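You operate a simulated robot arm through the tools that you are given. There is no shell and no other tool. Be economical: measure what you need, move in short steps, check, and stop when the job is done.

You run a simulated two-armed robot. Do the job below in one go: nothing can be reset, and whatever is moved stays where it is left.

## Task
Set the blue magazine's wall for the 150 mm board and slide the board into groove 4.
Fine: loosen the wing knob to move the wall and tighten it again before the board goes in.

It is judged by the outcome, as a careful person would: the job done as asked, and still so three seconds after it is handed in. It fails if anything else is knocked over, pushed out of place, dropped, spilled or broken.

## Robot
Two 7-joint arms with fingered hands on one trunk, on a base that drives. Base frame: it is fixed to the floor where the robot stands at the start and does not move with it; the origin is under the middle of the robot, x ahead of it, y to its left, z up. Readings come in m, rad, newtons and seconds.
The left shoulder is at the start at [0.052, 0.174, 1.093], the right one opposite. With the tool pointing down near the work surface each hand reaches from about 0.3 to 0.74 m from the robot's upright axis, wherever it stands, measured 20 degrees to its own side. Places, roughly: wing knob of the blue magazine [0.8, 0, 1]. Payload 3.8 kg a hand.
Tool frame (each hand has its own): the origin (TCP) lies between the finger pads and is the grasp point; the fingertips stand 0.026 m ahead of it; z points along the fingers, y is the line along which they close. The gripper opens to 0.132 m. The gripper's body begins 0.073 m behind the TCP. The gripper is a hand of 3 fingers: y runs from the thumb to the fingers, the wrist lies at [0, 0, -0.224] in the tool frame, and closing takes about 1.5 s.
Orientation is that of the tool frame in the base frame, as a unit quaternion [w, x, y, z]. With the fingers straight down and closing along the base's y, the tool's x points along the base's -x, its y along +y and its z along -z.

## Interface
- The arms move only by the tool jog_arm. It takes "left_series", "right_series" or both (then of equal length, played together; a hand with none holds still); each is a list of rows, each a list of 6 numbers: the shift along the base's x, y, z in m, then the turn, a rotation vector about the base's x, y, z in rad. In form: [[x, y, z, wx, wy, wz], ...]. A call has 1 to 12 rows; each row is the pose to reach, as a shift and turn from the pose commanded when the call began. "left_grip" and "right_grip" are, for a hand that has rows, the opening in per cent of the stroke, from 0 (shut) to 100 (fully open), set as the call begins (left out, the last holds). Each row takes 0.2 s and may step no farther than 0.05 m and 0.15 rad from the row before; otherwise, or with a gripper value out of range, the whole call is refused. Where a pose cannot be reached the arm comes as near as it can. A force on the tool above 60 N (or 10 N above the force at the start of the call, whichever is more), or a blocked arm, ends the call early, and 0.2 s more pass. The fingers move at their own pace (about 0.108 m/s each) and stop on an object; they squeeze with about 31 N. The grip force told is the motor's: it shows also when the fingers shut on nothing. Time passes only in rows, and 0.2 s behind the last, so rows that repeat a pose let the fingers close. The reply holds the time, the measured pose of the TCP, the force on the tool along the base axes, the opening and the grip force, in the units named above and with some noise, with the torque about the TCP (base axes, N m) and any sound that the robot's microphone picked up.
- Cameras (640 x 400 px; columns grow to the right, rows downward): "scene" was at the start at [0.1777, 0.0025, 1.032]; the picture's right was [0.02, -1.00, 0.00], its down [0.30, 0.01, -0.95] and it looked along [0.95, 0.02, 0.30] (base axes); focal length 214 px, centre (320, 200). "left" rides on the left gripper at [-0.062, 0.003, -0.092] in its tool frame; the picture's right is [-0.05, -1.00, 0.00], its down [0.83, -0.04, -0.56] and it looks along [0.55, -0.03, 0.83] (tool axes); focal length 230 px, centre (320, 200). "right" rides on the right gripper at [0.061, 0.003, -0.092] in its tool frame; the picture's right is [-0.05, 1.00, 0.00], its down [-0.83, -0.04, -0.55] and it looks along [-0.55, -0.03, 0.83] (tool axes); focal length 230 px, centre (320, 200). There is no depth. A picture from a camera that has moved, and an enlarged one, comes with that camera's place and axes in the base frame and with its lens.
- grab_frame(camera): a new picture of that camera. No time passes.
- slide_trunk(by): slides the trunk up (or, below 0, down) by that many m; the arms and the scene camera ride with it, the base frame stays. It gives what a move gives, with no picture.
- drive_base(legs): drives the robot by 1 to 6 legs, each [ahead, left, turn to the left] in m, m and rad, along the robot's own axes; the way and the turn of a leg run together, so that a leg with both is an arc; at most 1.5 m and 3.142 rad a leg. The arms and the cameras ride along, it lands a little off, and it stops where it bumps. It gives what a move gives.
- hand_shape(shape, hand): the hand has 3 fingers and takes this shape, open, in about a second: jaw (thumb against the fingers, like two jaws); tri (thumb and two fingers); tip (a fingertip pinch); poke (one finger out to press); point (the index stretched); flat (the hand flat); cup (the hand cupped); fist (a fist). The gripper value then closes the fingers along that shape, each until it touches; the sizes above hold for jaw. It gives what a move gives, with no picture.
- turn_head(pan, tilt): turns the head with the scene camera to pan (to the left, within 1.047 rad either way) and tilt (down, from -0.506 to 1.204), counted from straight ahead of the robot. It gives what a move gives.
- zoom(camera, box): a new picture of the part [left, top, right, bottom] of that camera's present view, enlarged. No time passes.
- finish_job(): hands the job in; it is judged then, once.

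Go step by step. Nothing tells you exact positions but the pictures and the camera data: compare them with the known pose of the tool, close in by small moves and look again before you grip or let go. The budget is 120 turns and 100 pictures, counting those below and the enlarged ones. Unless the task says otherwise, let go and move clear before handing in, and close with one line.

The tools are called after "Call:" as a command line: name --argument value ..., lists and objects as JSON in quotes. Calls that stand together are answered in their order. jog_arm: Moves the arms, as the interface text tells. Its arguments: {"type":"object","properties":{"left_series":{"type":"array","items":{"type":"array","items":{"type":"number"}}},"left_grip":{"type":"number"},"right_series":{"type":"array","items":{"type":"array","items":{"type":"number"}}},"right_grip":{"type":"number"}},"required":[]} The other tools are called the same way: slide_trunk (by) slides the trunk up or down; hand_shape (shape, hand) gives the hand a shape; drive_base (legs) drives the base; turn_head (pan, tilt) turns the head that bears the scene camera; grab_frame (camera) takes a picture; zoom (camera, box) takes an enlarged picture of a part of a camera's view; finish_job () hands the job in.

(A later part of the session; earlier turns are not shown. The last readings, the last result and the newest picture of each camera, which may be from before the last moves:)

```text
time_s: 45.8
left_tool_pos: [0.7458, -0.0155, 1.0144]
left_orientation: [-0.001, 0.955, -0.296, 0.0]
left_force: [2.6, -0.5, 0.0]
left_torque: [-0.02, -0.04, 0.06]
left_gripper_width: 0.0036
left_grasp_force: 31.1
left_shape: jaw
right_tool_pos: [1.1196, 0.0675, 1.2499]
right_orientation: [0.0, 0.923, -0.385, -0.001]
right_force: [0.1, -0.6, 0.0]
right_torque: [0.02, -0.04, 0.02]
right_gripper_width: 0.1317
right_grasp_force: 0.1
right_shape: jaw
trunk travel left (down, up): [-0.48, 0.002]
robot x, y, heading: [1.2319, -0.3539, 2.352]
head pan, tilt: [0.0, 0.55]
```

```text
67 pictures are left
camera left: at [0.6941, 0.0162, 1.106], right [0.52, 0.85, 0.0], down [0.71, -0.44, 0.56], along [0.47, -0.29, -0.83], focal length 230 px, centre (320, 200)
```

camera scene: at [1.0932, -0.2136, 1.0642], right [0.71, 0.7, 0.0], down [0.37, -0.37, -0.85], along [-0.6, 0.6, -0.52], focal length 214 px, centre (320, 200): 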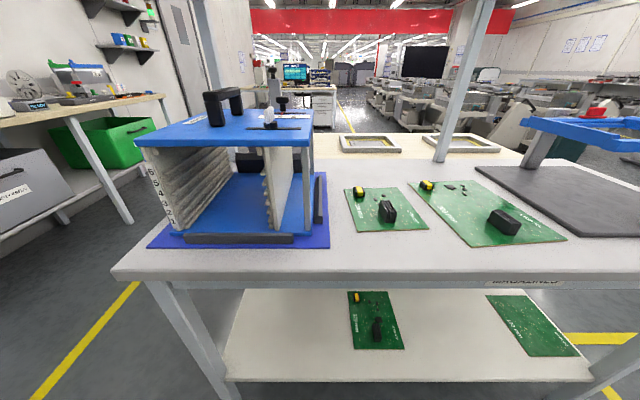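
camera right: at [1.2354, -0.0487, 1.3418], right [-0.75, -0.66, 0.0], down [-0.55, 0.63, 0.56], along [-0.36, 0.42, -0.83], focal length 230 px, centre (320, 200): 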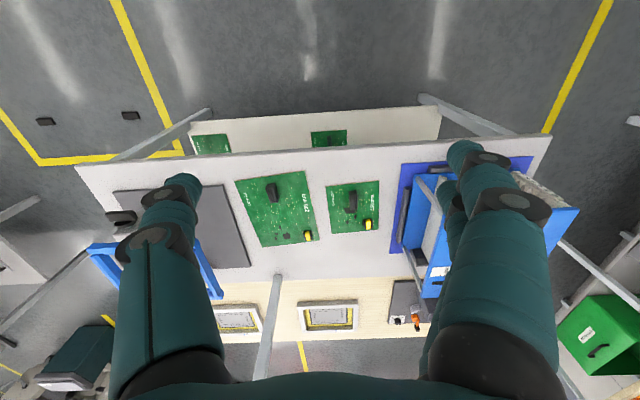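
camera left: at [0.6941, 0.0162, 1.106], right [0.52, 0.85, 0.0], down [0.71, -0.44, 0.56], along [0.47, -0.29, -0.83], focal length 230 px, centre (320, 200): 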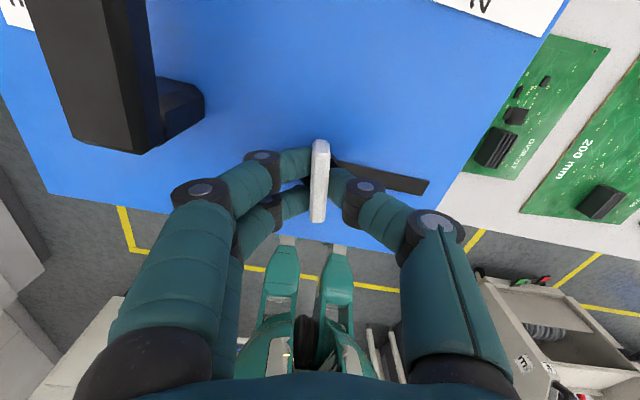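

Still turning; I go on to the original angle and a bit beyond, until it meets its stop.

Call:
jog_arm --left_series '[[0, 0, 0, 0, 0, -0.1], [0, 0, 0, 0, 0, -0.19], [0, 0, 0, 0, 0, -0.25]]'

Call:
zoom --camera "scene" --box '[180, 60, 340, 160]'

```text
time_s: 46.6
left_tool_pos: [0.7454, -0.0152, 1.0141]
left_orientation: [0.0, 0.911, -0.412, 0.0]
left_force: [2.2, -1.2, -0.1]
left_torque: [-0.05, 0.01, 0.16]
left_gripper_width: 0.0034
left_grasp_force: 31.5
left_shape: jaw
right_tool_pos: [1.1199, 0.0669, 1.2507]
right_orientation: [-0.001, 0.923, -0.384, -0.001]
right_force: [1.0, 0.4, -0.2]
right_torque: [-0.02, 0.02, 0.0]
right_gripper_width: 0.1319
right_grasp_force: 0.0
right_shape: jaw
trunk travel left (down, up): [-0.48, 0.002]
robot x, y, heading: [1.2326, -0.3548, 2.354]
head pan, tilt: [0.0, 0.55]
```

```text
4.00 times, centred on (260, 110) of scene
camera zoom: at [1.0935, -0.2134, 1.0643], right [0.71, 0.7, 0.0], down [0.37, -0.37, -0.85], along [-0.6, 0.6, -0.52], focal length 858 px, centre (560, 560)
```

zoom: 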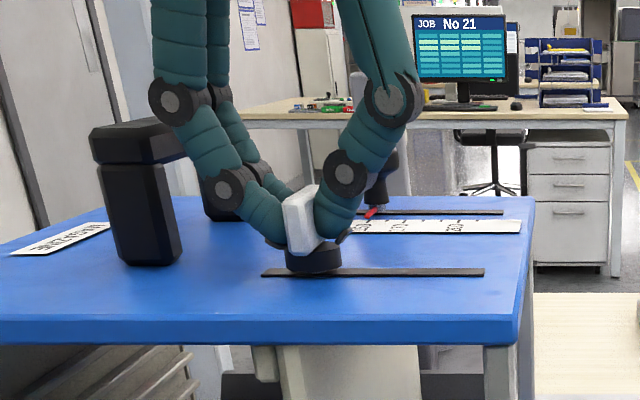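

The stop is met (0.16 N·m), with the wing back across the slot. A tiny push test confirms the lock, then I release and rise.

Call:
jog_arm --left_series '[[0, 0, 0, 0, 0, 0.05], [0.001, 0.001, 0, 0, 0, 0.05]]'

Call:
jog_arm --left_series '[[-0.001, -0.001, 0, 0, 0, 0], [-0.001, -0.001, 0, 0, 0, 0], [-0.001, -0.001, 0, 0, 0, 0], [-0.001, -0.001, 0.04, 0, 0, 0], [-0.001, -0.001, 0.08, 0, 0, 0], [-0.001, -0.001, 0.12, 0, 0, 0]]' --left_grip 40

Call:
grab_frame --camera "left"

```text
time_s: 47.2
left_tool_pos: [0.7451, -0.0161, 1.0146]
left_orientation: [-0.001, 0.921, -0.389, 0.0]
left_force: [-0.3, -2.5, 0.4]
left_torque: [-0.04, 0.01, -0.03]
left_gripper_width: 0.0036
left_grasp_force: 31.3
left_shape: jaw
right_tool_pos: [1.1192, 0.0667, 1.2509]
right_orientation: [-0.001, 0.923, -0.384, 0.0]
right_force: [-0.3, -0.3, 0.2]
right_torque: [0.01, 0.0, 0.03]
right_gripper_width: 0.1318
right_grasp_force: 0.0
right_shape: jaw
trunk travel left (down, up): [-0.48, 0.002]
robot x, y, heading: [1.2345, -0.3559, 2.358]
head pan, tilt: [0.0, 0.55]
```

```text
time_s: 48.6
left_tool_pos: [0.7484, -0.0159, 1.1364]
left_orientation: [-0.001, 0.921, -0.389, -0.001]
left_force: [-0.4, 0.4, 0.7]
left_torque: [0.01, 0.0, 0.01]
left_gripper_width: 0.0525
left_grasp_force: 0.1
left_shape: jaw
right_tool_pos: [1.1205, 0.066, 1.249]
right_orientation: [-0.001, 0.923, -0.384, -0.001]
right_force: [1.0, -0.3, -0.8]
right_torque: [0.03, -0.01, -0.01]
right_gripper_width: 0.132
right_grasp_force: 0.1
right_shape: jaw
trunk travel left (down, up): [-0.48, 0.002]
robot x, y, heading: [1.2344, -0.3555, 2.353]
head pan, tilt: [0.0, 0.55]
```

```text
65 pictures are left
camera left: at [0.703, 0.0254, 1.2284], right [0.68, 0.73, 0.0], down [0.61, -0.57, 0.55], along [0.41, -0.38, -0.83], focal length 230 px, centre (320, 200)
```

left: 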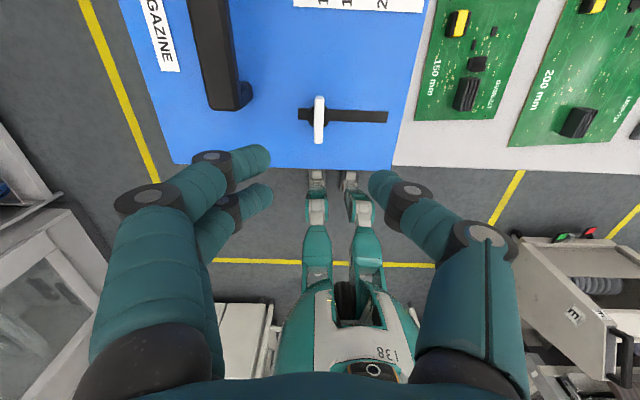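

Locked and the wall stayed. I retract the left hand and zoom into the magazine's mouth to measure groove 4.

Call:
jog_arm --left_series '[[0, 0, 0.05, 0, 0, 0], [0, 0, 0.1, 0, 0, 0], [0.02, -0.03, 0.14, 0, 0, 0], [0.045, -0.06, 0.16, 0, 0, 0], [0.07, -0.095, 0.16, 0, 0, 0], [0.1, -0.13, 0.16, 0, 0, 0], [0.13, -0.165, 0.16, 0, 0, 0], [0.16, -0.2, 0.16, 0, 0, 0], [0.2, -0.23, 0.16, 0, 0, 0]]'

Call:
zoom --camera "scene" --box '[136, 140, 216, 250]'

Call:
zoom --camera "scene" --box '[230, 140, 330, 240]'

```text
refused: row 3 steps farther than a row can; nothing moved
```

```text
3.64 times, centred on (176, 195) of scene
camera zoom: at [1.0942, -0.2134, 1.0645], right [0.71, 0.7, 0.0], down [0.37, -0.37, -0.85], along [-0.6, 0.6, -0.52], focal length 780 px, centre (844, 218)
```

zoom: 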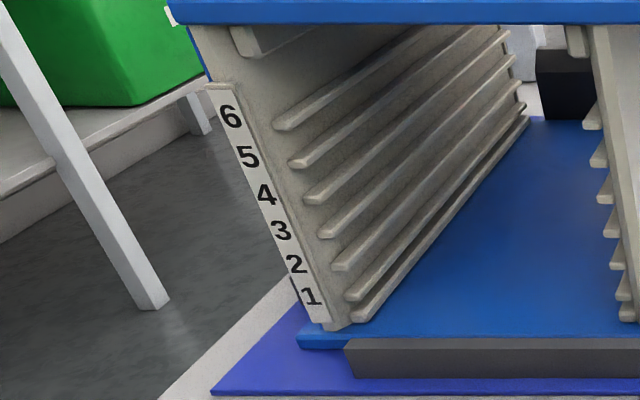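

```text
4.00 times, centred on (280, 190) of scene
camera zoom: at [1.0942, -0.2134, 1.0645], right [0.71, 0.7, 0.0], down [0.37, -0.37, -0.85], along [-0.6, 0.6, -0.52], focal length 858 px, centre (480, 240)
```

zoom: 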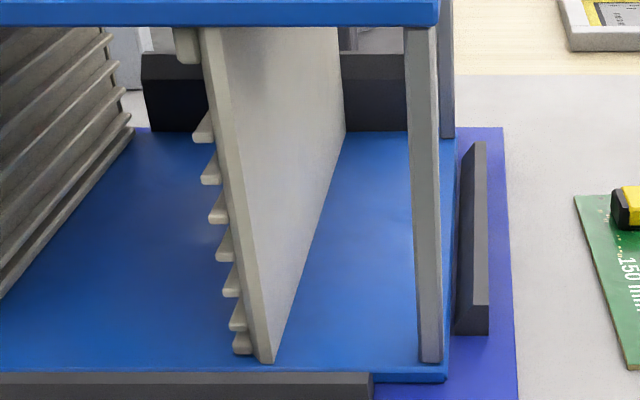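

Seven ribs per wall, and labels seem offset by perspective; I need a level view to be sure which gap is groove 4. I retract the left hand and lower the trunk so the head camera is level with it.

Call:
jog_arm --left_series '[[0, 0, 0.045, 0, 0, 0], [0, 0, 0.09, 0, 0, 0], [0.015, -0.02, 0.12, 0, 0, 0], [0.04, -0.05, 0.14, 0, 0, 0], [0.065, -0.085, 0.15, 0, 0, 0], [0.09, -0.12, 0.15, 0, 0, 0], [0.115, -0.155, 0.15, 0, 0, 0], [0.145, -0.19, 0.15, 0, 0, 0], [0.175, -0.225, 0.15, 0, 0, 0], [0.2, -0.26, 0.15, 0, 0, 0]]'

Call:
drive_base --legs '[[0, 0.2, 0]]'

Call:
slide_trunk --by -0.15

Call:
turn_head --pan 0.0 --tilt 0.1

Call:
grab_frame --camera "scene"

```text
time_s: 50.8
left_tool_pos: [0.9461, -0.2779, 1.2847]
left_orientation: [-0.001, 0.922, -0.388, 0.001]
left_force: [0.2, 0.2, 0.0]
left_torque: [0.04, -0.01, -0.02]
left_gripper_width: 0.0523
left_grasp_force: 0.0
left_shape: jaw
right_tool_pos: [1.1211, 0.0657, 1.2513]
right_orientation: [0.001, 0.924, -0.383, 0.0]
right_force: [0.7, -0.7, -0.1]
right_torque: [0.01, -0.01, -0.01]
right_gripper_width: 0.1321
right_grasp_force: 0.1
right_shape: jaw
trunk travel left (down, up): [-0.48, 0.002]
robot x, y, heading: [1.2314, -0.3551, 2.352]
head pan, tilt: [0.0, 0.55]
```

```text
time_s: 53.2
left_tool_pos: [0.8043, -0.4166, 1.2854]
left_orientation: [-0.001, 0.922, -0.388, 0.001]
left_force: [0.8, 0.4, -0.7]
left_torque: [-0.03, -0.01, 0.03]
left_gripper_width: 0.0523
left_grasp_force: 0.1
left_shape: jaw
right_tool_pos: [0.9773, -0.0756, 1.2497]
right_orientation: [0.0, 0.924, -0.383, -0.001]
right_force: [0.1, 0.1, -0.3]
right_torque: [0.03, -0.02, 0.02]
right_gripper_width: 0.1318
right_grasp_force: 0.0
right_shape: jaw
trunk travel left (down, up): [-0.48, 0.002]
robot x, y, heading: [1.0924, -0.4969, 2.353]
head pan, tilt: [0.0, 0.55]
```

```text
time_s: 54.9
left_tool_pos: [0.8047, -0.4173, 1.1337]
left_orientation: [-0.001, 0.922, -0.387, 0.0]
left_force: [0.7, -0.1, -0.2]
left_torque: [-0.01, 0.01, 0.0]
left_gripper_width: 0.0523
left_grasp_force: 0.0
left_shape: jaw
right_tool_pos: [0.9772, -0.0743, 1.1001]
right_orientation: [-0.001, 0.924, -0.383, -0.001]
right_force: [-0.2, 0.0, 0.1]
right_torque: [0.03, 0.03, -0.02]
right_gripper_width: 0.1317
right_grasp_force: 0.0
right_shape: jaw
trunk travel left (down, up): [-0.33, 0.152]
robot x, y, heading: [1.0906, -0.5, 2.355]
head pan, tilt: [0.0, 0.55]
```

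```text
time_s: 55.8
left_tool_pos: [0.8039, -0.4175, 1.1341]
left_orientation: [0.0, 0.922, -0.388, 0.0]
left_force: [0.7, 0.4, -0.1]
left_torque: [-0.03, 0.0, -0.03]
left_gripper_width: 0.0526
left_grasp_force: 0.1
left_shape: jaw
right_tool_pos: [0.9779, -0.0751, 1.0992]
right_orientation: [0.0, 0.924, -0.383, -0.001]
right_force: [-1.0, -0.3, 0.0]
right_torque: [-0.03, 0.02, 0.01]
right_gripper_width: 0.132
right_grasp_force: 0.1
right_shape: jaw
trunk travel left (down, up): [-0.33, 0.152]
robot x, y, heading: [1.0929, -0.4967, 2.355]
head pan, tilt: [0.0, 0.099]
```

```text
62 pictures are left
camera scene: at [0.9633, -0.367, 0.9198], right [0.71, 0.71, 0.0], down [0.07, -0.07, -0.99], along [-0.7, 0.7, -0.1], focal length 214 px, centre (320, 200)
```

scene: 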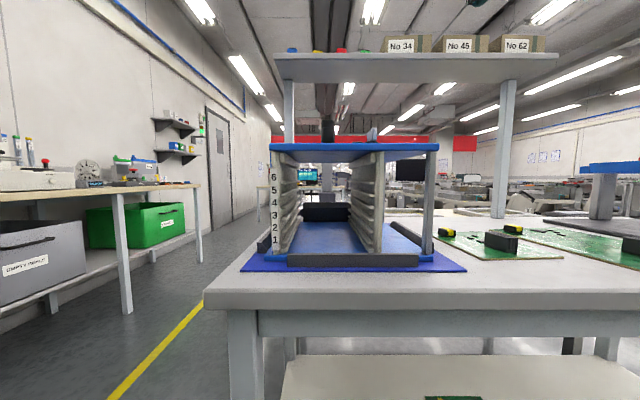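

Call:
zoom --camera "scene" --box '[255, 135, 395, 275]'

Call:
zoom --camera "scene" --box '[262, 160, 322, 220]'

```text
2.86 times, centred on (325, 205) of scene
camera zoom: at [0.9633, -0.367, 0.9198], right [0.71, 0.71, 0.0], down [0.07, -0.07, -0.99], along [-0.7, 0.7, -0.1], focal length 613 px, centre (306, 186)
```

zoom: 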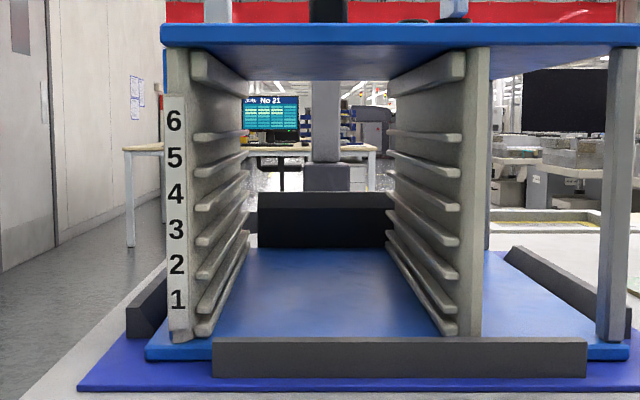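

```text
6.67 times, centred on (292, 190) of scene
camera zoom: at [0.9633, -0.367, 0.9198], right [0.71, 0.71, 0.0], down [0.07, -0.07, -0.99], along [-0.7, 0.7, -0.1], focal length 1430 px, centre (507, 267)
```

zoom: 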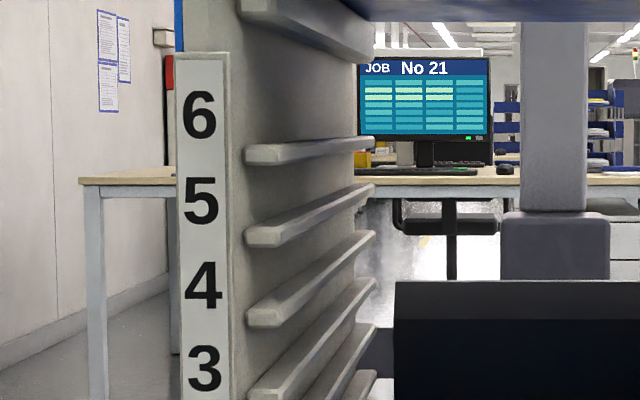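

Level view settles it: each label sits above its own rib, so groove 4 is the gap z≈0.875–0.891 between the rib below "4" and the next; the walls' inner faces are at s≈0.359 and 0.509 (centre ≈0.434). Now I bring the right hand over the board's heat sink.

Call:
jog_arm --right_series '[[-0.01, 0.035, 0, 0, 0, 0], [-0.02, 0.075, 0, 0, 0, 0], [-0.03, 0.115, 0, 0, 0, 0], [-0.04, 0.155, 0, 0, 0, 0], [-0.05, 0.195, -0.02, 0, 0, 0], [-0.06, 0.23, -0.05, 0, 0, 0], [-0.07, 0.255, -0.09, 0, 0, 0], [-0.07, 0.255, -0.13, 0, 0, 0], [-0.07, 0.255, -0.17, 0, 0, 0]]' --right_grip 60

Call:
grab_frame --camera "right"

```text
time_s: 57.8
left_tool_pos: [0.8034, -0.4168, 1.1339]
left_orientation: [0.0, 0.921, -0.389, 0.0]
left_force: [0.3, -0.3, -0.8]
left_torque: [0.01, 0.02, 0.02]
left_gripper_width: 0.0523
left_grasp_force: 0.1
left_shape: jaw
right_tool_pos: [0.9061, 0.1815, 0.9296]
right_orientation: [0.0, 0.924, -0.383, -0.001]
right_force: [-0.6, -0.1, 0.2]
right_torque: [-0.01, 0.01, -0.01]
right_gripper_width: 0.0794
right_grasp_force: 0.0
right_shape: jaw
trunk travel left (down, up): [-0.33, 0.152]
robot x, y, heading: [1.0911, -0.4965, 2.351]
head pan, tilt: [0.0, 0.099]
```

```text
59 pictures are left
camera right: at [0.9476, 0.1352, 1.0221], right [-0.74, -0.67, 0.0], down [-0.55, 0.62, 0.56], along [-0.37, 0.41, -0.83], focal length 230 px, centre (320, 200)
```

right: 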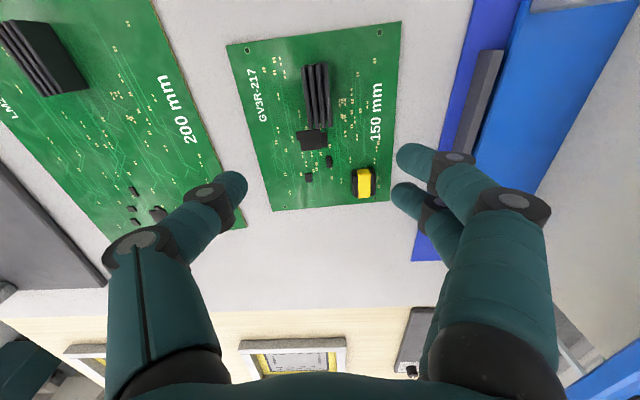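

Re-measuring with the board's known 150 mm gives a bench height of ~0.78; the board is ~0.15×0.18 m, skewed ~0.055 rad, with the heat sink centred at about (0.924, 0.164). I align and descend above it, then look again.

Call:
jog_arm --right_series '[[0.009, -0.008, -0.02, 0, 0, 0.03], [0.018, -0.017, -0.05, 0, 0, 0.055], [0.018, -0.017, -0.07, 0, 0, 0.055]]'

Call:
grab_frame --camera "right"

Call:
turn_head --pan -0.5 --tilt 0.25

Call:
grab_frame --camera "scene"

```text
time_s: 58.6
left_tool_pos: [0.8036, -0.4158, 1.1347]
left_orientation: [-0.001, 0.921, -0.388, 0.0]
left_force: [0.1, 0.9, 0.8]
left_torque: [-0.01, 0.01, 0.03]
left_gripper_width: 0.0524
left_grasp_force: 0.1
left_shape: jaw
right_tool_pos: [0.9244, 0.1631, 0.8601]
right_orientation: [0.0, 0.934, -0.358, 0.0]
right_force: [-0.3, 0.0, 0.2]
right_torque: [-0.01, -0.04, 0.03]
right_gripper_width: 0.08
right_grasp_force: 0.1
right_shape: jaw
trunk travel left (down, up): [-0.33, 0.152]
robot x, y, heading: [1.0883, -0.4948, 2.358]
head pan, tilt: [0.0, 0.099]
```

```text
58 pictures are left
camera right: at [0.9682, 0.12, 0.9526], right [-0.71, -0.71, 0.0], down [-0.59, 0.59, 0.56], along [-0.39, 0.39, -0.83], focal length 230 px, centre (320, 200)
```

right: 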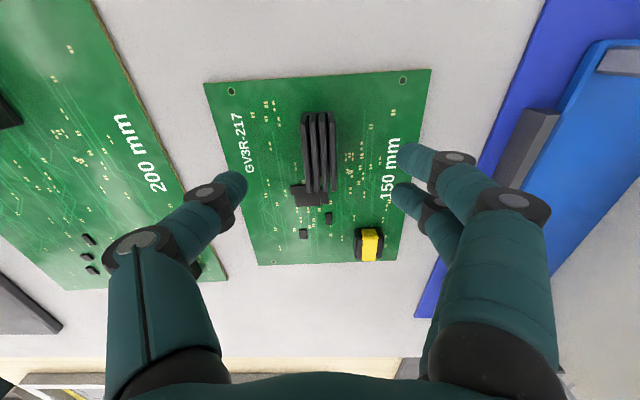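

```text
time_s: 59.6
left_tool_pos: [0.8033, -0.4171, 1.1345]
left_orientation: [-0.002, 0.921, -0.388, 0.0]
left_force: [-0.3, -0.6, 0.0]
left_torque: [0.0, -0.01, -0.01]
left_gripper_width: 0.0523
left_grasp_force: 0.0
left_shape: jaw
right_tool_pos: [0.9247, 0.163, 0.8611]
right_orientation: [-0.001, 0.933, -0.359, -0.001]
right_force: [0.6, -1.2, 1.4]
right_torque: [0.0, -0.01, 0.03]
right_gripper_width: 0.0794
right_grasp_force: 0.0
right_shape: jaw
trunk travel left (down, up): [-0.33, 0.152]
robot x, y, heading: [1.0875, -0.4963, 2.357]
head pan, tilt: [-0.499, 0.25]
```

```text
57 pictures are left
camera scene: at [1.002, -0.3426, 0.906], right [0.96, 0.28, 0.0], down [0.07, -0.24, -0.97], along [-0.27, 0.93, -0.25], focal length 214 px, centre (320, 200)
```

scene: 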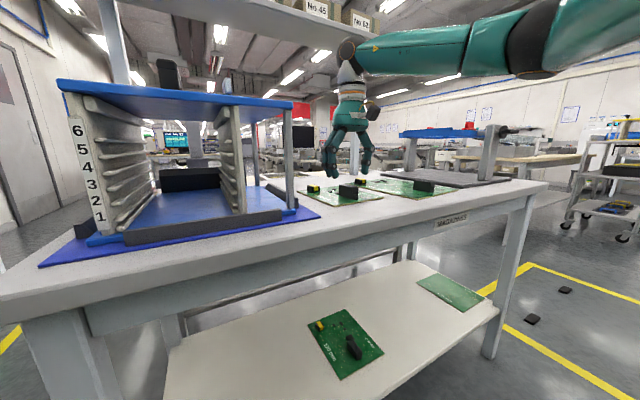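

The hand is aligned over the heat sink. I descend, with tips staying just above the board, and close.

Call:
jog_arm --right_series '[[0, 0, -0.025, 0, 0, 0], [0, 0, -0.042, 0, 0, 0]]'

Call:
zoom --camera "scene" --box '[290, 120, 410, 210]'

```text
time_s: 60.2
left_tool_pos: [0.8042, -0.418, 1.1343]
left_orientation: [-0.001, 0.922, -0.388, -0.001]
left_force: [-0.1, 0.4, -0.5]
left_torque: [0.0, 0.02, 0.03]
left_gripper_width: 0.0524
left_grasp_force: 0.2
left_shape: jaw
right_tool_pos: [0.9245, 0.1621, 0.8185]
right_orientation: [0.0, 0.934, -0.357, -0.001]
right_force: [0.2, -0.2, 0.6]
right_torque: [-0.01, 0.03, -0.03]
right_gripper_width: 0.0801
right_grasp_force: 0.1
right_shape: jaw
trunk travel left (down, up): [-0.33, 0.152]
robot x, y, heading: [1.0927, -0.4954, 2.354]
head pan, tilt: [-0.499, 0.25]
```

```text
4.44 times, centred on (350, 165) of scene
camera zoom: at [1.0021, -0.3426, 0.906], right [0.96, 0.28, 0.0], down [0.07, -0.24, -0.97], along [-0.27, 0.93, -0.25], focal length 953 px, centre (187, 356)
```

zoom: 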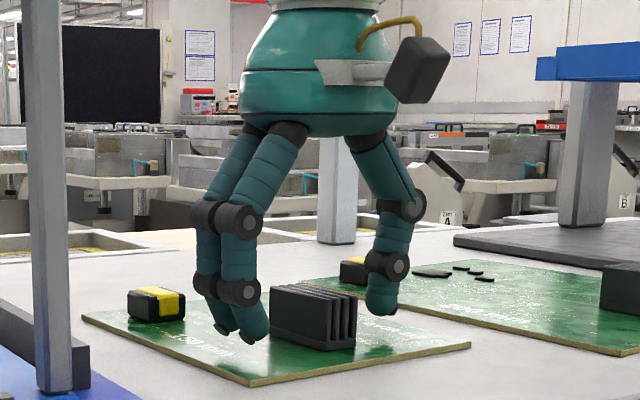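

Fingers straddle the heat sink with clearance to the board. I lower 4 mm and close.

Call:
jog_arm --right_series '[[0, 0, -0.004, 0, 0, 0]]'

Call:
jog_arm --right_series '[[0, 0, 0, 0, 0, 0], [0, 0, 0, 0, 0, 0], [0, 0, 0, 0, 0, 0], [0, 0, 0, 0, 0, 0], [0, 0, 0, 0, 0, 0], [0, 0, 0, 0, 0, 0], [0, 0, 0, 0, 0, 0]]' --right_grip 0

Call:
grab_frame --camera "right"

Call:
zoom --camera "scene" --box '[290, 120, 410, 210]'

```text
time_s: 60.6
left_tool_pos: [0.8037, -0.4177, 1.1336]
left_orientation: [-0.001, 0.922, -0.388, 0.0]
left_force: [0.8, 0.7, 0.7]
left_torque: [-0.01, 0.0, 0.05]
left_gripper_width: 0.052
left_grasp_force: 0.1
left_shape: jaw
right_tool_pos: [0.9253, 0.1639, 0.8153]
right_orientation: [0.0, 0.933, -0.359, -0.001]
right_force: [0.4, -0.6, 0.4]
right_torque: [-0.01, 0.01, -0.01]
right_gripper_width: 0.0799
right_grasp_force: 0.0
right_shape: jaw
trunk travel left (down, up): [-0.33, 0.152]
robot x, y, heading: [1.0904, -0.4965, 2.356]
head pan, tilt: [-0.499, 0.25]
```

```text
time_s: 62.2
left_tool_pos: [0.8039, -0.418, 1.1333]
left_orientation: [-0.001, 0.922, -0.388, 0.001]
left_force: [-0.9, 0.2, 1.1]
left_torque: [-0.02, 0.03, 0.0]
left_gripper_width: 0.0524
left_grasp_force: 0.0
left_shape: jaw
right_tool_pos: [0.9259, 0.1633, 0.814]
right_orientation: [-0.001, 0.933, -0.359, -0.001]
right_force: [0.6, -0.7, -0.3]
right_torque: [0.01, -0.01, 0.0]
right_gripper_width: 0.0165
right_grasp_force: 31.2
right_shape: jaw
trunk travel left (down, up): [-0.33, 0.152]
robot x, y, heading: [1.0903, -0.496, 2.354]
head pan, tilt: [-0.499, 0.25]
```

```text
55 pictures are left
camera right: at [0.9688, 0.1199, 0.9066], right [-0.71, -0.71, 0.0], down [-0.59, 0.59, 0.56], along [-0.39, 0.39, -0.83], focal length 230 px, centre (320, 200)
```

right: 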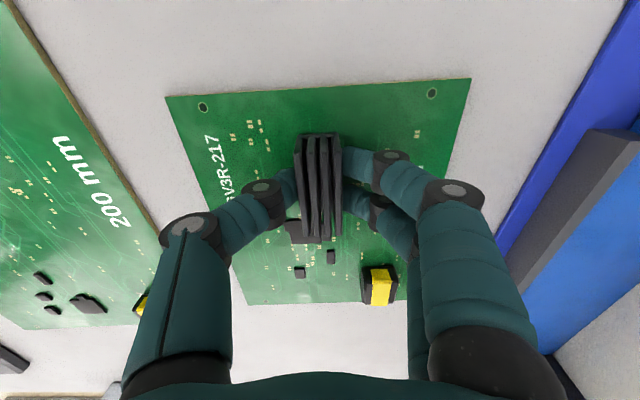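

```text
4.44 times, centred on (350, 165) of scene
camera zoom: at [1.0021, -0.3425, 0.9059], right [0.96, 0.28, 0.0], down [0.07, -0.24, -0.97], along [-0.27, 0.93, -0.25], focal length 953 px, centre (187, 356)
```

zoom: 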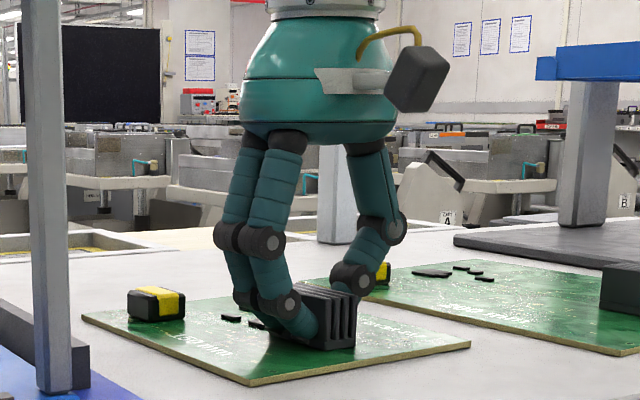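

Gripped (16 mm). I lift 5 cm and check that the board comes up level.

Call:
jog_arm --right_series '[[0, 0, 0.01, 0, 0, 0], [0, 0, 0.03, 0, 0, 0], [0, 0, 0.05, 0, 0, 0], [0, 0, 0.05, 0, 0, 0]]'

Call:
zoom --camera "scene" --box '[280, 100, 420, 210]'

Call:
grab_frame --camera "right"

```text
time_s: 63.2
left_tool_pos: [0.8048, -0.4169, 1.1342]
left_orientation: [-0.001, 0.922, -0.388, 0.001]
left_force: [0.9, -0.3, -0.4]
left_torque: [-0.02, 0.0, 0.05]
left_gripper_width: 0.0523
left_grasp_force: 0.1
left_shape: jaw
right_tool_pos: [0.9265, 0.1639, 0.8644]
right_orientation: [0.0, 0.934, -0.358, -0.001]
right_force: [0.1, -0.4, -3.2]
right_torque: [-0.07, -0.09, -0.05]
right_gripper_width: 0.0164
right_grasp_force: 31.2
right_shape: jaw
trunk travel left (down, up): [-0.33, 0.152]
robot x, y, heading: [1.0889, -0.4961, 2.355]
head pan, tilt: [-0.499, 0.25]
```

```text
3.64 times, centred on (350, 155) of scene
camera zoom: at [1.0021, -0.3424, 0.9059], right [0.96, 0.28, 0.0], down [0.07, -0.24, -0.97], along [-0.27, 0.93, -0.25], focal length 780 px, centre (211, 364)
```

zoom: 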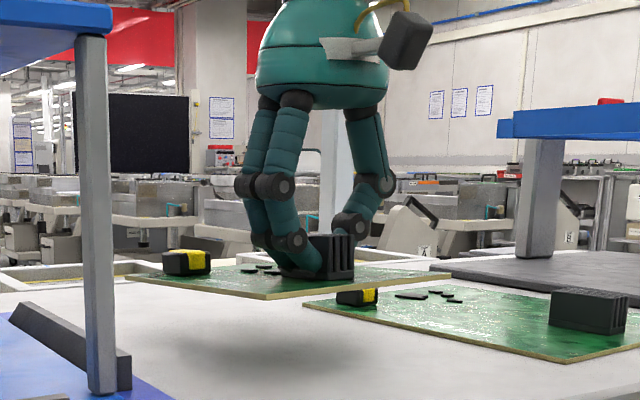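

```text
52 pictures are left
camera right: at [0.9691, 0.1207, 0.9562], right [-0.71, -0.71, 0.0], down [-0.59, 0.59, 0.56], along [-0.39, 0.39, -0.83], focal length 230 px, centre (320, 200)
```

right: 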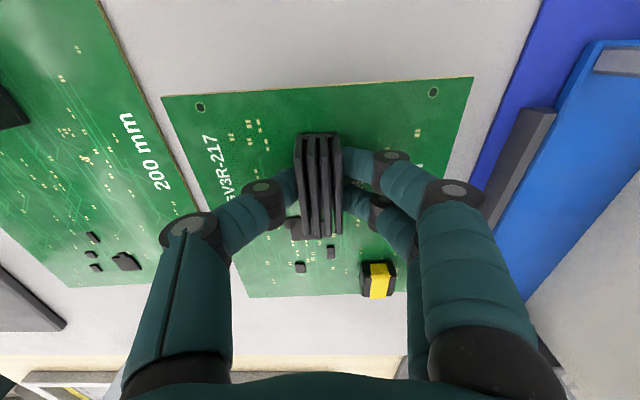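

The board hangs slightly nose-down (~0.04 rad). I lift to groove height while correcting pitch and yaw, then back the base away and pull the board clear of the magazine.

Call:
jog_arm --right_series '[[0, 0, 0.02, 0.01, 0.01, -0.02], [0, 0, 0.04, 0.02, 0.02, -0.04], [0, 0, 0.053, 0.028, 0.028, -0.055], [0.03, -0.03, 0.053, 0.028, 0.028, -0.055], [0.06, -0.06, 0.053, 0.028, 0.028, -0.055], [0.09, -0.09, 0.053, 0.028, 0.028, -0.055], [0.12, -0.12, 0.053, 0.028, 0.028, -0.055]]'

Call:
drive_base --legs '[[-0.1, 0, 0]]'

Call:
drive_base --legs '[[0, 0.2, 0]]'

Call:
turn_head --pan -0.3 --tilt 0.2

Call:
grab_frame --camera "scene"

Call:
grab_frame --camera "right"

```text
time_s: 64.8
left_tool_pos: [0.804, -0.4174, 1.1353]
left_orientation: [-0.002, 0.922, -0.388, 0.0]
left_force: [-0.1, 0.2, 0.1]
left_torque: [0.03, 0.0, 0.02]
left_gripper_width: 0.0523
left_grasp_force: 0.1
left_shape: jaw
right_tool_pos: [1.0481, 0.0417, 0.9177]
right_orientation: [-0.009, 0.924, -0.383, -0.018]
right_force: [1.0, -0.2, -2.8]
right_torque: [-0.07, -0.13, 0.02]
right_gripper_width: 0.0164
right_grasp_force: 30.8
right_shape: jaw
trunk travel left (down, up): [-0.33, 0.152]
robot x, y, heading: [1.0903, -0.494, 2.355]
head pan, tilt: [-0.499, 0.25]
```

```text
time_s: 65.9
left_tool_pos: [0.8739, -0.4877, 1.1351]
left_orientation: [0.0, 0.922, -0.387, 0.0]
left_force: [0.1, -0.3, -0.2]
left_torque: [0.01, 0.03, 0.0]
left_gripper_width: 0.0521
left_grasp_force: 0.1
left_shape: jaw
right_tool_pos: [1.1154, -0.0258, 0.9167]
right_orientation: [-0.007, 0.923, -0.383, -0.019]
right_force: [0.2, -0.1, -2.5]
right_torque: [-0.11, -0.08, 0.0]
right_gripper_width: 0.0165
right_grasp_force: 31.2
right_shape: jaw
trunk travel left (down, up): [-0.33, 0.152]
robot x, y, heading: [1.1585, -0.5667, 2.359]
head pan, tilt: [-0.499, 0.25]
```

```text
time_s: 68.3
left_tool_pos: [0.7314, -0.6276, 1.134]
left_orientation: [-0.001, 0.922, -0.387, 0.0]
left_force: [-0.6, -0.4, -0.9]
left_torque: [-0.01, -0.02, -0.01]
left_gripper_width: 0.0521
left_grasp_force: 0.1
left_shape: jaw
right_tool_pos: [0.9739, -0.167, 0.9182]
right_orientation: [-0.008, 0.923, -0.384, -0.018]
right_force: [-0.8, -0.2, -3.4]
right_torque: [-0.05, -0.06, -0.01]
right_gripper_width: 0.0163
right_grasp_force: 30.6
right_shape: jaw
trunk travel left (down, up): [-0.33, 0.152]
robot x, y, heading: [1.0157, -0.7071, 2.355]
head pan, tilt: [-0.499, 0.25]
```

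```text
time_s: 69.0
left_tool_pos: [0.7316, -0.6276, 1.1343]
left_orientation: [-0.001, 0.922, -0.387, 0.0]
left_force: [0.6, 0.0, 0.9]
left_torque: [0.03, -0.03, 0.0]
left_gripper_width: 0.0523
left_grasp_force: 0.2
left_shape: jaw
right_tool_pos: [0.9738, -0.168, 0.9169]
right_orientation: [-0.008, 0.923, -0.384, -0.02]
right_force: [0.4, -0.3, -3.2]
right_torque: [-0.06, -0.09, 0.0]
right_gripper_width: 0.0165
right_grasp_force: 30.8
right_shape: jaw
trunk travel left (down, up): [-0.33, 0.152]
robot x, y, heading: [1.0131, -0.7067, 2.352]
head pan, tilt: [-0.3, 0.201]
```

```text
51 pictures are left
camera scene: at [0.9129, -0.5601, 0.9105], right [0.89, 0.46, 0.0], down [0.09, -0.18, -0.98], along [-0.46, 0.87, -0.2], focal length 214 px, centre (320, 200)
```

scene: 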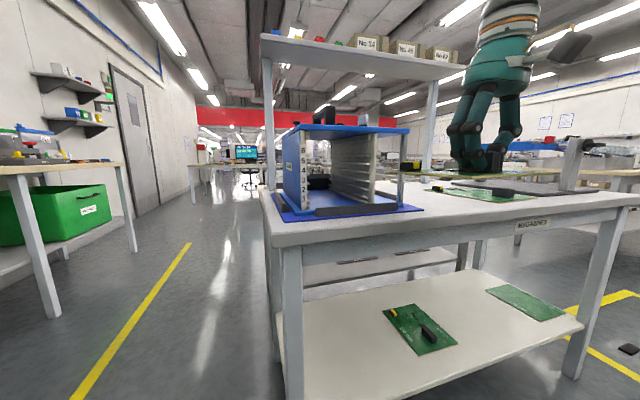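

```text
50 pictures are left
camera right: at [1.0174, -0.2151, 1.0068], right [-0.74, -0.67, 0.0], down [-0.54, 0.6, 0.59], along [-0.39, 0.44, -0.81], focal length 230 px, centre (320, 200)
```

right: 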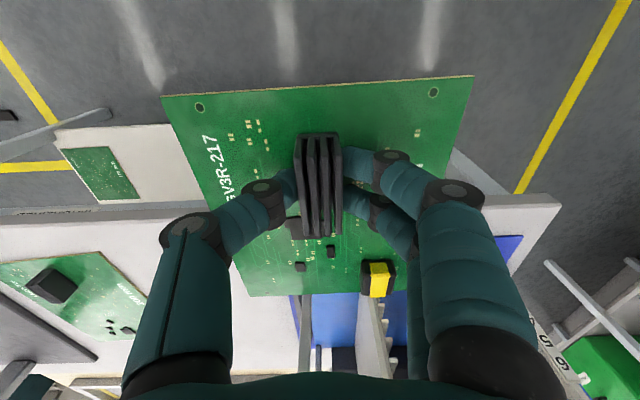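

The board sits centred in the hand (y error <1 mm), r≈0.81, s≈0.57. I shift it across to s≈0.434 in front of the mouth and look along it.

Call:
jog_arm --right_series '[[-0.025, -0.025, 0, 0, 0, 0], [-0.05, -0.05, 0, 0, 0, 0], [-0.075, -0.075, 0, 0, 0, 0], [-0.096, -0.096, 0, 0, 0, 0], [-0.108, -0.084, 0, 0, 0, 0], [-0.122, -0.07, 0, 0, 0, 0], [-0.122, -0.07, 0, 0, 0, 0]]'

Call:
grab_frame --camera "right"

Call:
grab_frame --camera "scene"

```text
time_s: 70.6
left_tool_pos: [0.7317, -0.6275, 1.1349]
left_orientation: [0.0, 0.922, -0.387, 0.0]
left_force: [0.0, 0.9, 0.0]
left_torque: [0.01, 0.01, 0.0]
left_gripper_width: 0.0522
left_grasp_force: 0.0
left_shape: jaw
right_tool_pos: [0.8517, -0.2367, 0.9175]
right_orientation: [-0.007, 0.923, -0.383, -0.018]
right_force: [0.1, 0.2, -2.6]
right_torque: [-0.07, -0.1, -0.01]
right_gripper_width: 0.0164
right_grasp_force: 30.9
right_shape: jaw
trunk travel left (down, up): [-0.33, 0.152]
robot x, y, heading: [1.0164, -0.7068, 2.353]
head pan, tilt: [-0.3, 0.201]
```

```text
49 pictures are left
camera right: at [0.8948, -0.2848, 1.0067], right [-0.74, -0.67, 0.0], down [-0.54, 0.6, 0.59], along [-0.39, 0.44, -0.81], focal length 230 px, centre (320, 200)
```

right: 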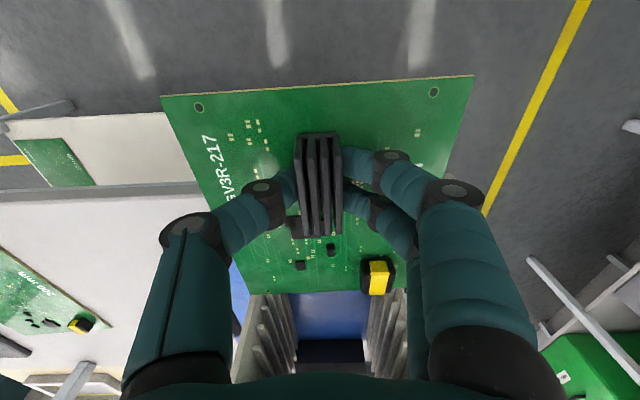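

```text
48 pictures are left
camera scene: at [0.9129, -0.5602, 0.9105], right [0.89, 0.47, 0.0], down [0.09, -0.18, -0.98], along [-0.46, 0.87, -0.2], focal length 214 px, centre (320, 200)
```

scene: 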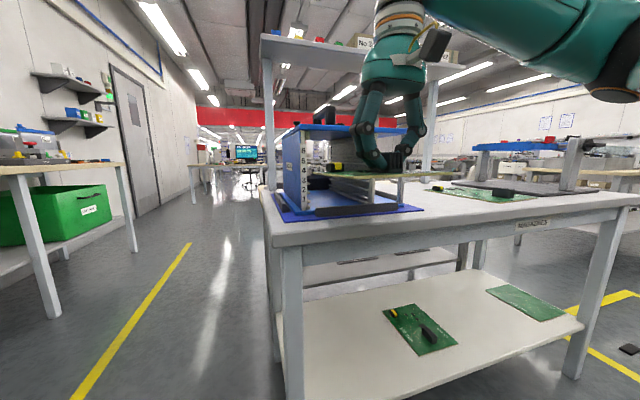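

Both walls are visible past the board's leading edge. I zoom on that junction from both cameras.

Call:
zoom --camera "right" --box '[220, 250, 420, 385]'

Call:
zoom --camera "scene" --box '[275, 120, 475, 230]'

```text
2.96 times, centred on (320, 318) of right
camera zoom: at [0.8948, -0.2848, 1.0067], right [-0.74, -0.67, 0.0], down [-0.54, 0.6, 0.59], along [-0.39, 0.44, -0.81], focal length 682 px, centre (320, -148)
```

zoom: 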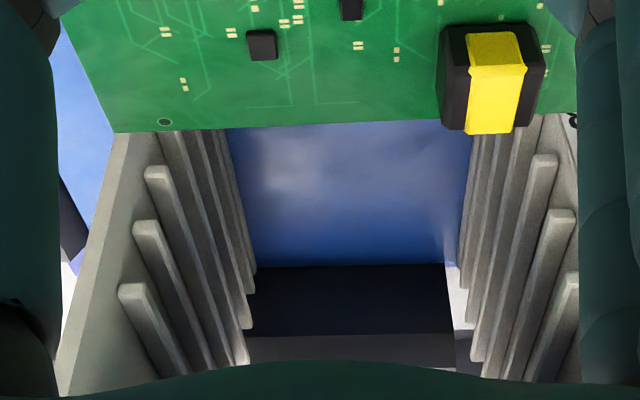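

```text
3.20 times, centred on (375, 175) of scene
camera zoom: at [0.9129, -0.5602, 0.9105], right [0.89, 0.47, 0.0], down [0.09, -0.18, -0.98], along [-0.46, 0.87, -0.2], focal length 686 px, centre (144, 280)
```

zoom: 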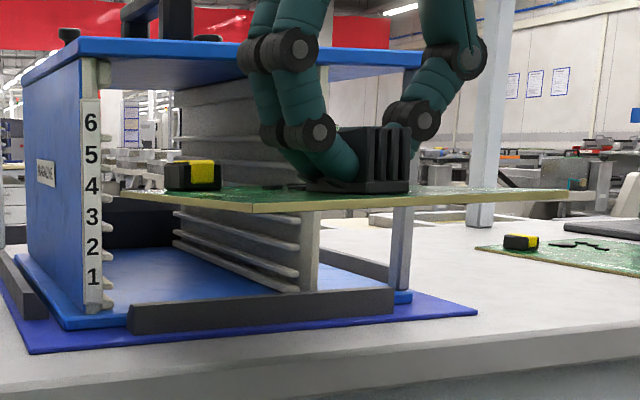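

Relative to the walls the board needs about +2 mm in s; heights look near groove 4. I advance to ~8 mm before the mouth with that correction and check closely.

Call:
jog_arm --right_series '[[-0.012, 0.013, 0, 0, 0, 0], [-0.0233, 0.0261, 0, 0, 0, 0], [-0.0233, 0.0261, 0, 0, 0, 0]]'

Call:
turn_head --pan -0.05 --tilt 0.2

Call:
zoom --camera "right" --box '[220, 250, 420, 385]'

Call:
grab_frame --camera "scene"

```text
time_s: 71.4
left_tool_pos: [0.7335, -0.6286, 1.1338]
left_orientation: [-0.001, 0.922, -0.387, 0.0]
left_force: [0.8, 0.2, 0.8]
left_torque: [0.01, 0.0, 0.03]
left_gripper_width: 0.0523
left_grasp_force: 0.1
left_shape: jaw
right_tool_pos: [0.8293, -0.2104, 0.9178]
right_orientation: [-0.008, 0.923, -0.383, -0.019]
right_force: [0.3, 0.0, -2.9]
right_torque: [-0.08, -0.11, 0.0]
right_gripper_width: 0.0165
right_grasp_force: 31.1
right_shape: jaw
trunk travel left (down, up): [-0.33, 0.152]
robot x, y, heading: [1.0182, -0.7082, 2.358]
head pan, tilt: [-0.3, 0.201]
```

```text
time_s: 72.2
left_tool_pos: [0.732, -0.628, 1.1345]
left_orientation: [-0.001, 0.922, -0.388, 0.001]
left_force: [0.2, 1.0, -0.5]
left_torque: [0.0, 0.0, -0.01]
left_gripper_width: 0.0523
left_grasp_force: 0.1
left_shape: jaw
right_tool_pos: [0.8285, -0.2117, 0.918]
right_orientation: [-0.008, 0.923, -0.384, -0.019]
right_force: [0.0, 0.1, -2.9]
right_torque: [-0.06, -0.06, 0.0]
right_gripper_width: 0.0164
right_grasp_force: 30.5
right_shape: jaw
trunk travel left (down, up): [-0.33, 0.152]
robot x, y, heading: [1.0171, -0.7082, 2.351]
head pan, tilt: [-0.051, 0.201]
```

```text
2.96 times, centred on (320, 318) of right
camera zoom: at [0.8717, -0.259, 1.007], right [-0.74, -0.67, 0.0], down [-0.54, 0.6, 0.59], along [-0.39, 0.44, -0.81], focal length 682 px, centre (320, -148)
```

zoom: 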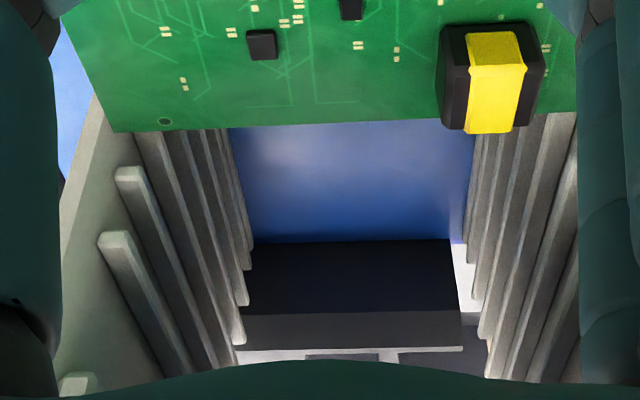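

```text
44 pictures are left
camera scene: at [0.8938, -0.5734, 0.9105], right [0.74, 0.67, 0.0], down [0.13, -0.15, -0.98], along [-0.66, 0.73, -0.2], focal length 214 px, centre (320, 200)
```

scene: 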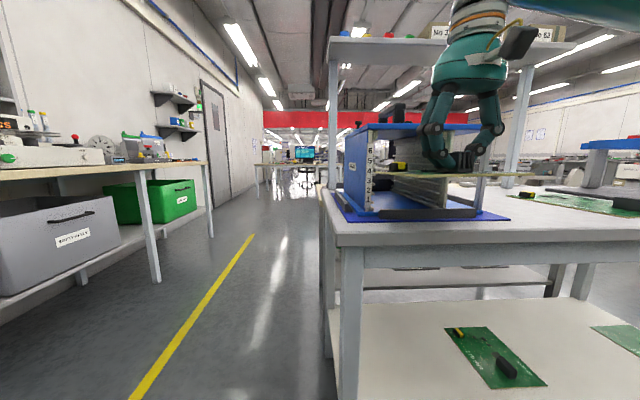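

I zoom tightly on the left-wall corner in the wrist view and on the number-side corner in the head view.

Call:
zoom --camera "right" --box '[235, 280, 295, 340]'

Call:
zoom --camera "scene" --box '[360, 140, 420, 190]'

```text
6.67 times, centred on (265, 310) of right
camera zoom: at [0.8717, -0.259, 1.007], right [-0.74, -0.67, 0.0], down [-0.54, 0.6, 0.59], along [-0.39, 0.44, -0.81], focal length 1534 px, centre (687, -533)
```

zoom: 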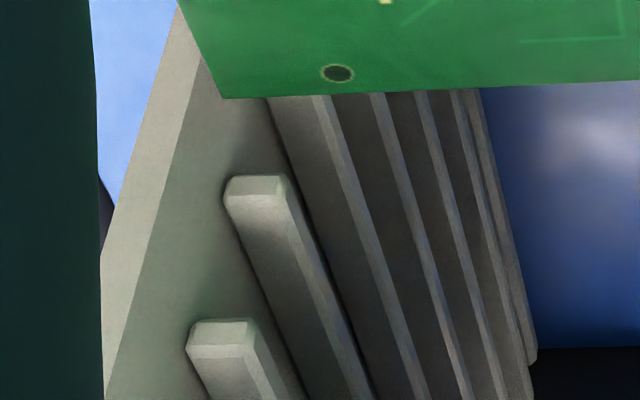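

```text
8.00 times, centred on (390, 165) of scene
camera zoom: at [0.8938, -0.5734, 0.9105], right [0.74, 0.67, 0.0], down [0.13, -0.15, -0.98], along [-0.66, 0.73, -0.2], focal length 1716 px, centre (-240, 480)
```

zoom: 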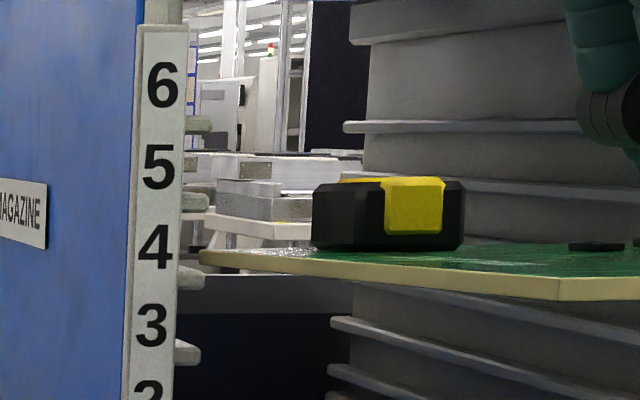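

The board is still slightly nose-down and about 2 mm too far toward +s. I correct both (pitch +0.03, s −2 mm) and re-check.

Call:
jog_arm --right_series '[[-0.0014, -0.0014, -0.0015, 0.021, 0.021, 0], [-0.0014, -0.0014, -0.0015, 0.021, 0.021, 0]]'

Call:
zoom --camera "right" --box '[235, 280, 295, 340]'

Call:
zoom --camera "scene" --box '[360, 140, 420, 190]'

```text
time_s: 72.8
left_tool_pos: [0.7309, -0.628, 1.1344]
left_orientation: [-0.001, 0.921, -0.388, 0.001]
left_force: [0.1, -0.3, -0.5]
left_torque: [-0.03, 0.0, 0.0]
left_gripper_width: 0.0525
left_grasp_force: 0.1
left_shape: jaw
right_tool_pos: [0.8272, -0.2128, 0.9152]
right_orientation: [-0.013, 0.923, -0.383, -0.033]
right_force: [0.0, -0.2, -2.3]
right_torque: [-0.09, -0.06, 0.0]
right_gripper_width: 0.0159
right_grasp_force: 31.3
right_shape: jaw
trunk travel left (down, up): [-0.33, 0.152]
robot x, y, heading: [1.0202, -0.707, 2.353]
head pan, tilt: [-0.051, 0.201]
```

```text
6.67 times, centred on (265, 310) of right
camera zoom: at [0.8722, -0.2622, 1.0035], right [-0.74, -0.67, 0.0], down [-0.53, 0.59, 0.61], along [-0.41, 0.45, -0.79], focal length 1534 px, centre (687, -533)
```

zoom: 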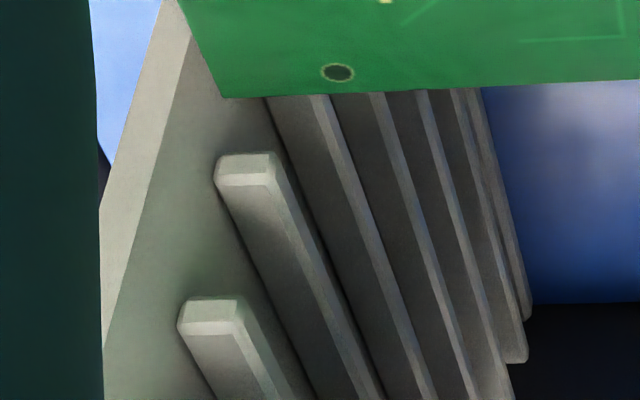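

```text
8.00 times, centred on (390, 165) of scene
camera zoom: at [0.8937, -0.5734, 0.9105], right [0.74, 0.67, 0.0], down [0.13, -0.15, -0.98], along [-0.66, 0.73, -0.2], focal length 1716 px, centre (-240, 480)
```

zoom: 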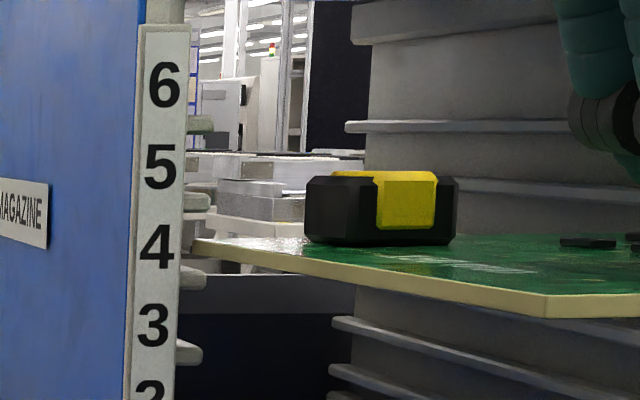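

Now it's roughly level and mid-groove. I advance 12 mm gently, watching force and torque for contact.

Call:
jog_arm --right_series '[[-0.0022, 0.0022, 0, 0, 0, 0], [-0.0044, 0.0044, 0, 0, 0, 0], [-0.0066, 0.0066, 0, 0, 0, 0], [-0.0088, 0.0088, 0, 0, 0, 0]]'

Call:
zoom --camera "right" --box '[235, 270, 405, 355]'

Call:
zoom --camera "scene" --box '[360, 140, 420, 190]'

```text
time_s: 73.8
left_tool_pos: [0.7326, -0.6269, 1.1345]
left_orientation: [-0.001, 0.922, -0.388, 0.001]
left_force: [0.0, 0.6, 0.3]
left_torque: [0.03, 0.01, -0.01]
left_gripper_width: 0.0521
left_grasp_force: 0.2
left_shape: jaw
right_tool_pos: [0.8174, -0.2032, 0.9162]
right_orientation: [-0.014, 0.923, -0.384, -0.032]
right_force: [0.4, 0.6, -2.2]
right_torque: [-0.11, -0.08, 0.01]
right_gripper_width: 0.0165
right_grasp_force: 31.5
right_shape: jaw
trunk travel left (down, up): [-0.33, 0.152]
robot x, y, heading: [1.0199, -0.708, 2.357]
head pan, tilt: [-0.051, 0.201]
```

```text
3.76 times, centred on (320, 312) of right
camera zoom: at [0.8635, -0.2535, 1.0033], right [-0.74, -0.67, 0.0], down [-0.53, 0.59, 0.61], along [-0.41, 0.45, -0.79], focal length 866 px, centre (320, -224)
```

zoom: 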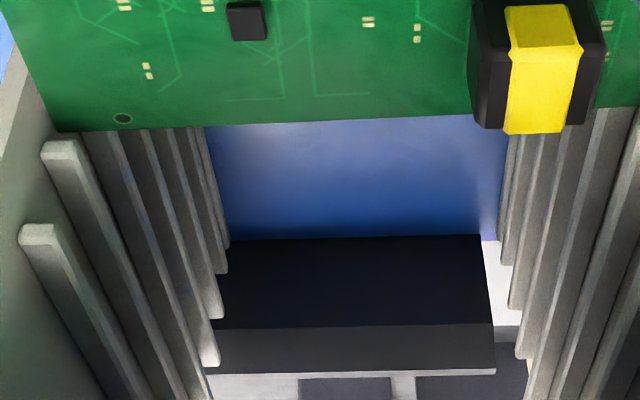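

```text
8.00 times, centred on (390, 165) of scene
camera zoom: at [0.8937, -0.5734, 0.9105], right [0.74, 0.67, 0.0], down [0.13, -0.15, -0.98], along [-0.66, 0.73, -0.2], focal length 1716 px, centre (-240, 480)
```

zoom: 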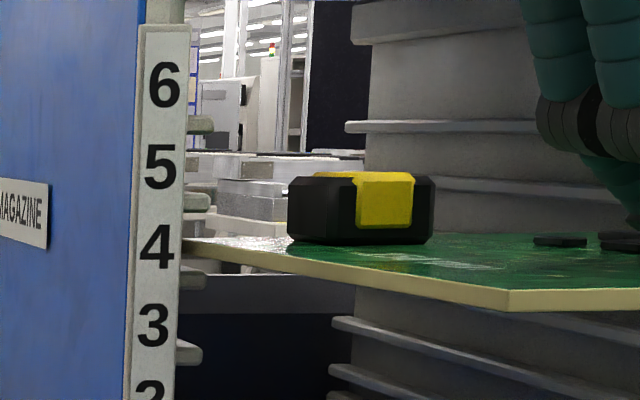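

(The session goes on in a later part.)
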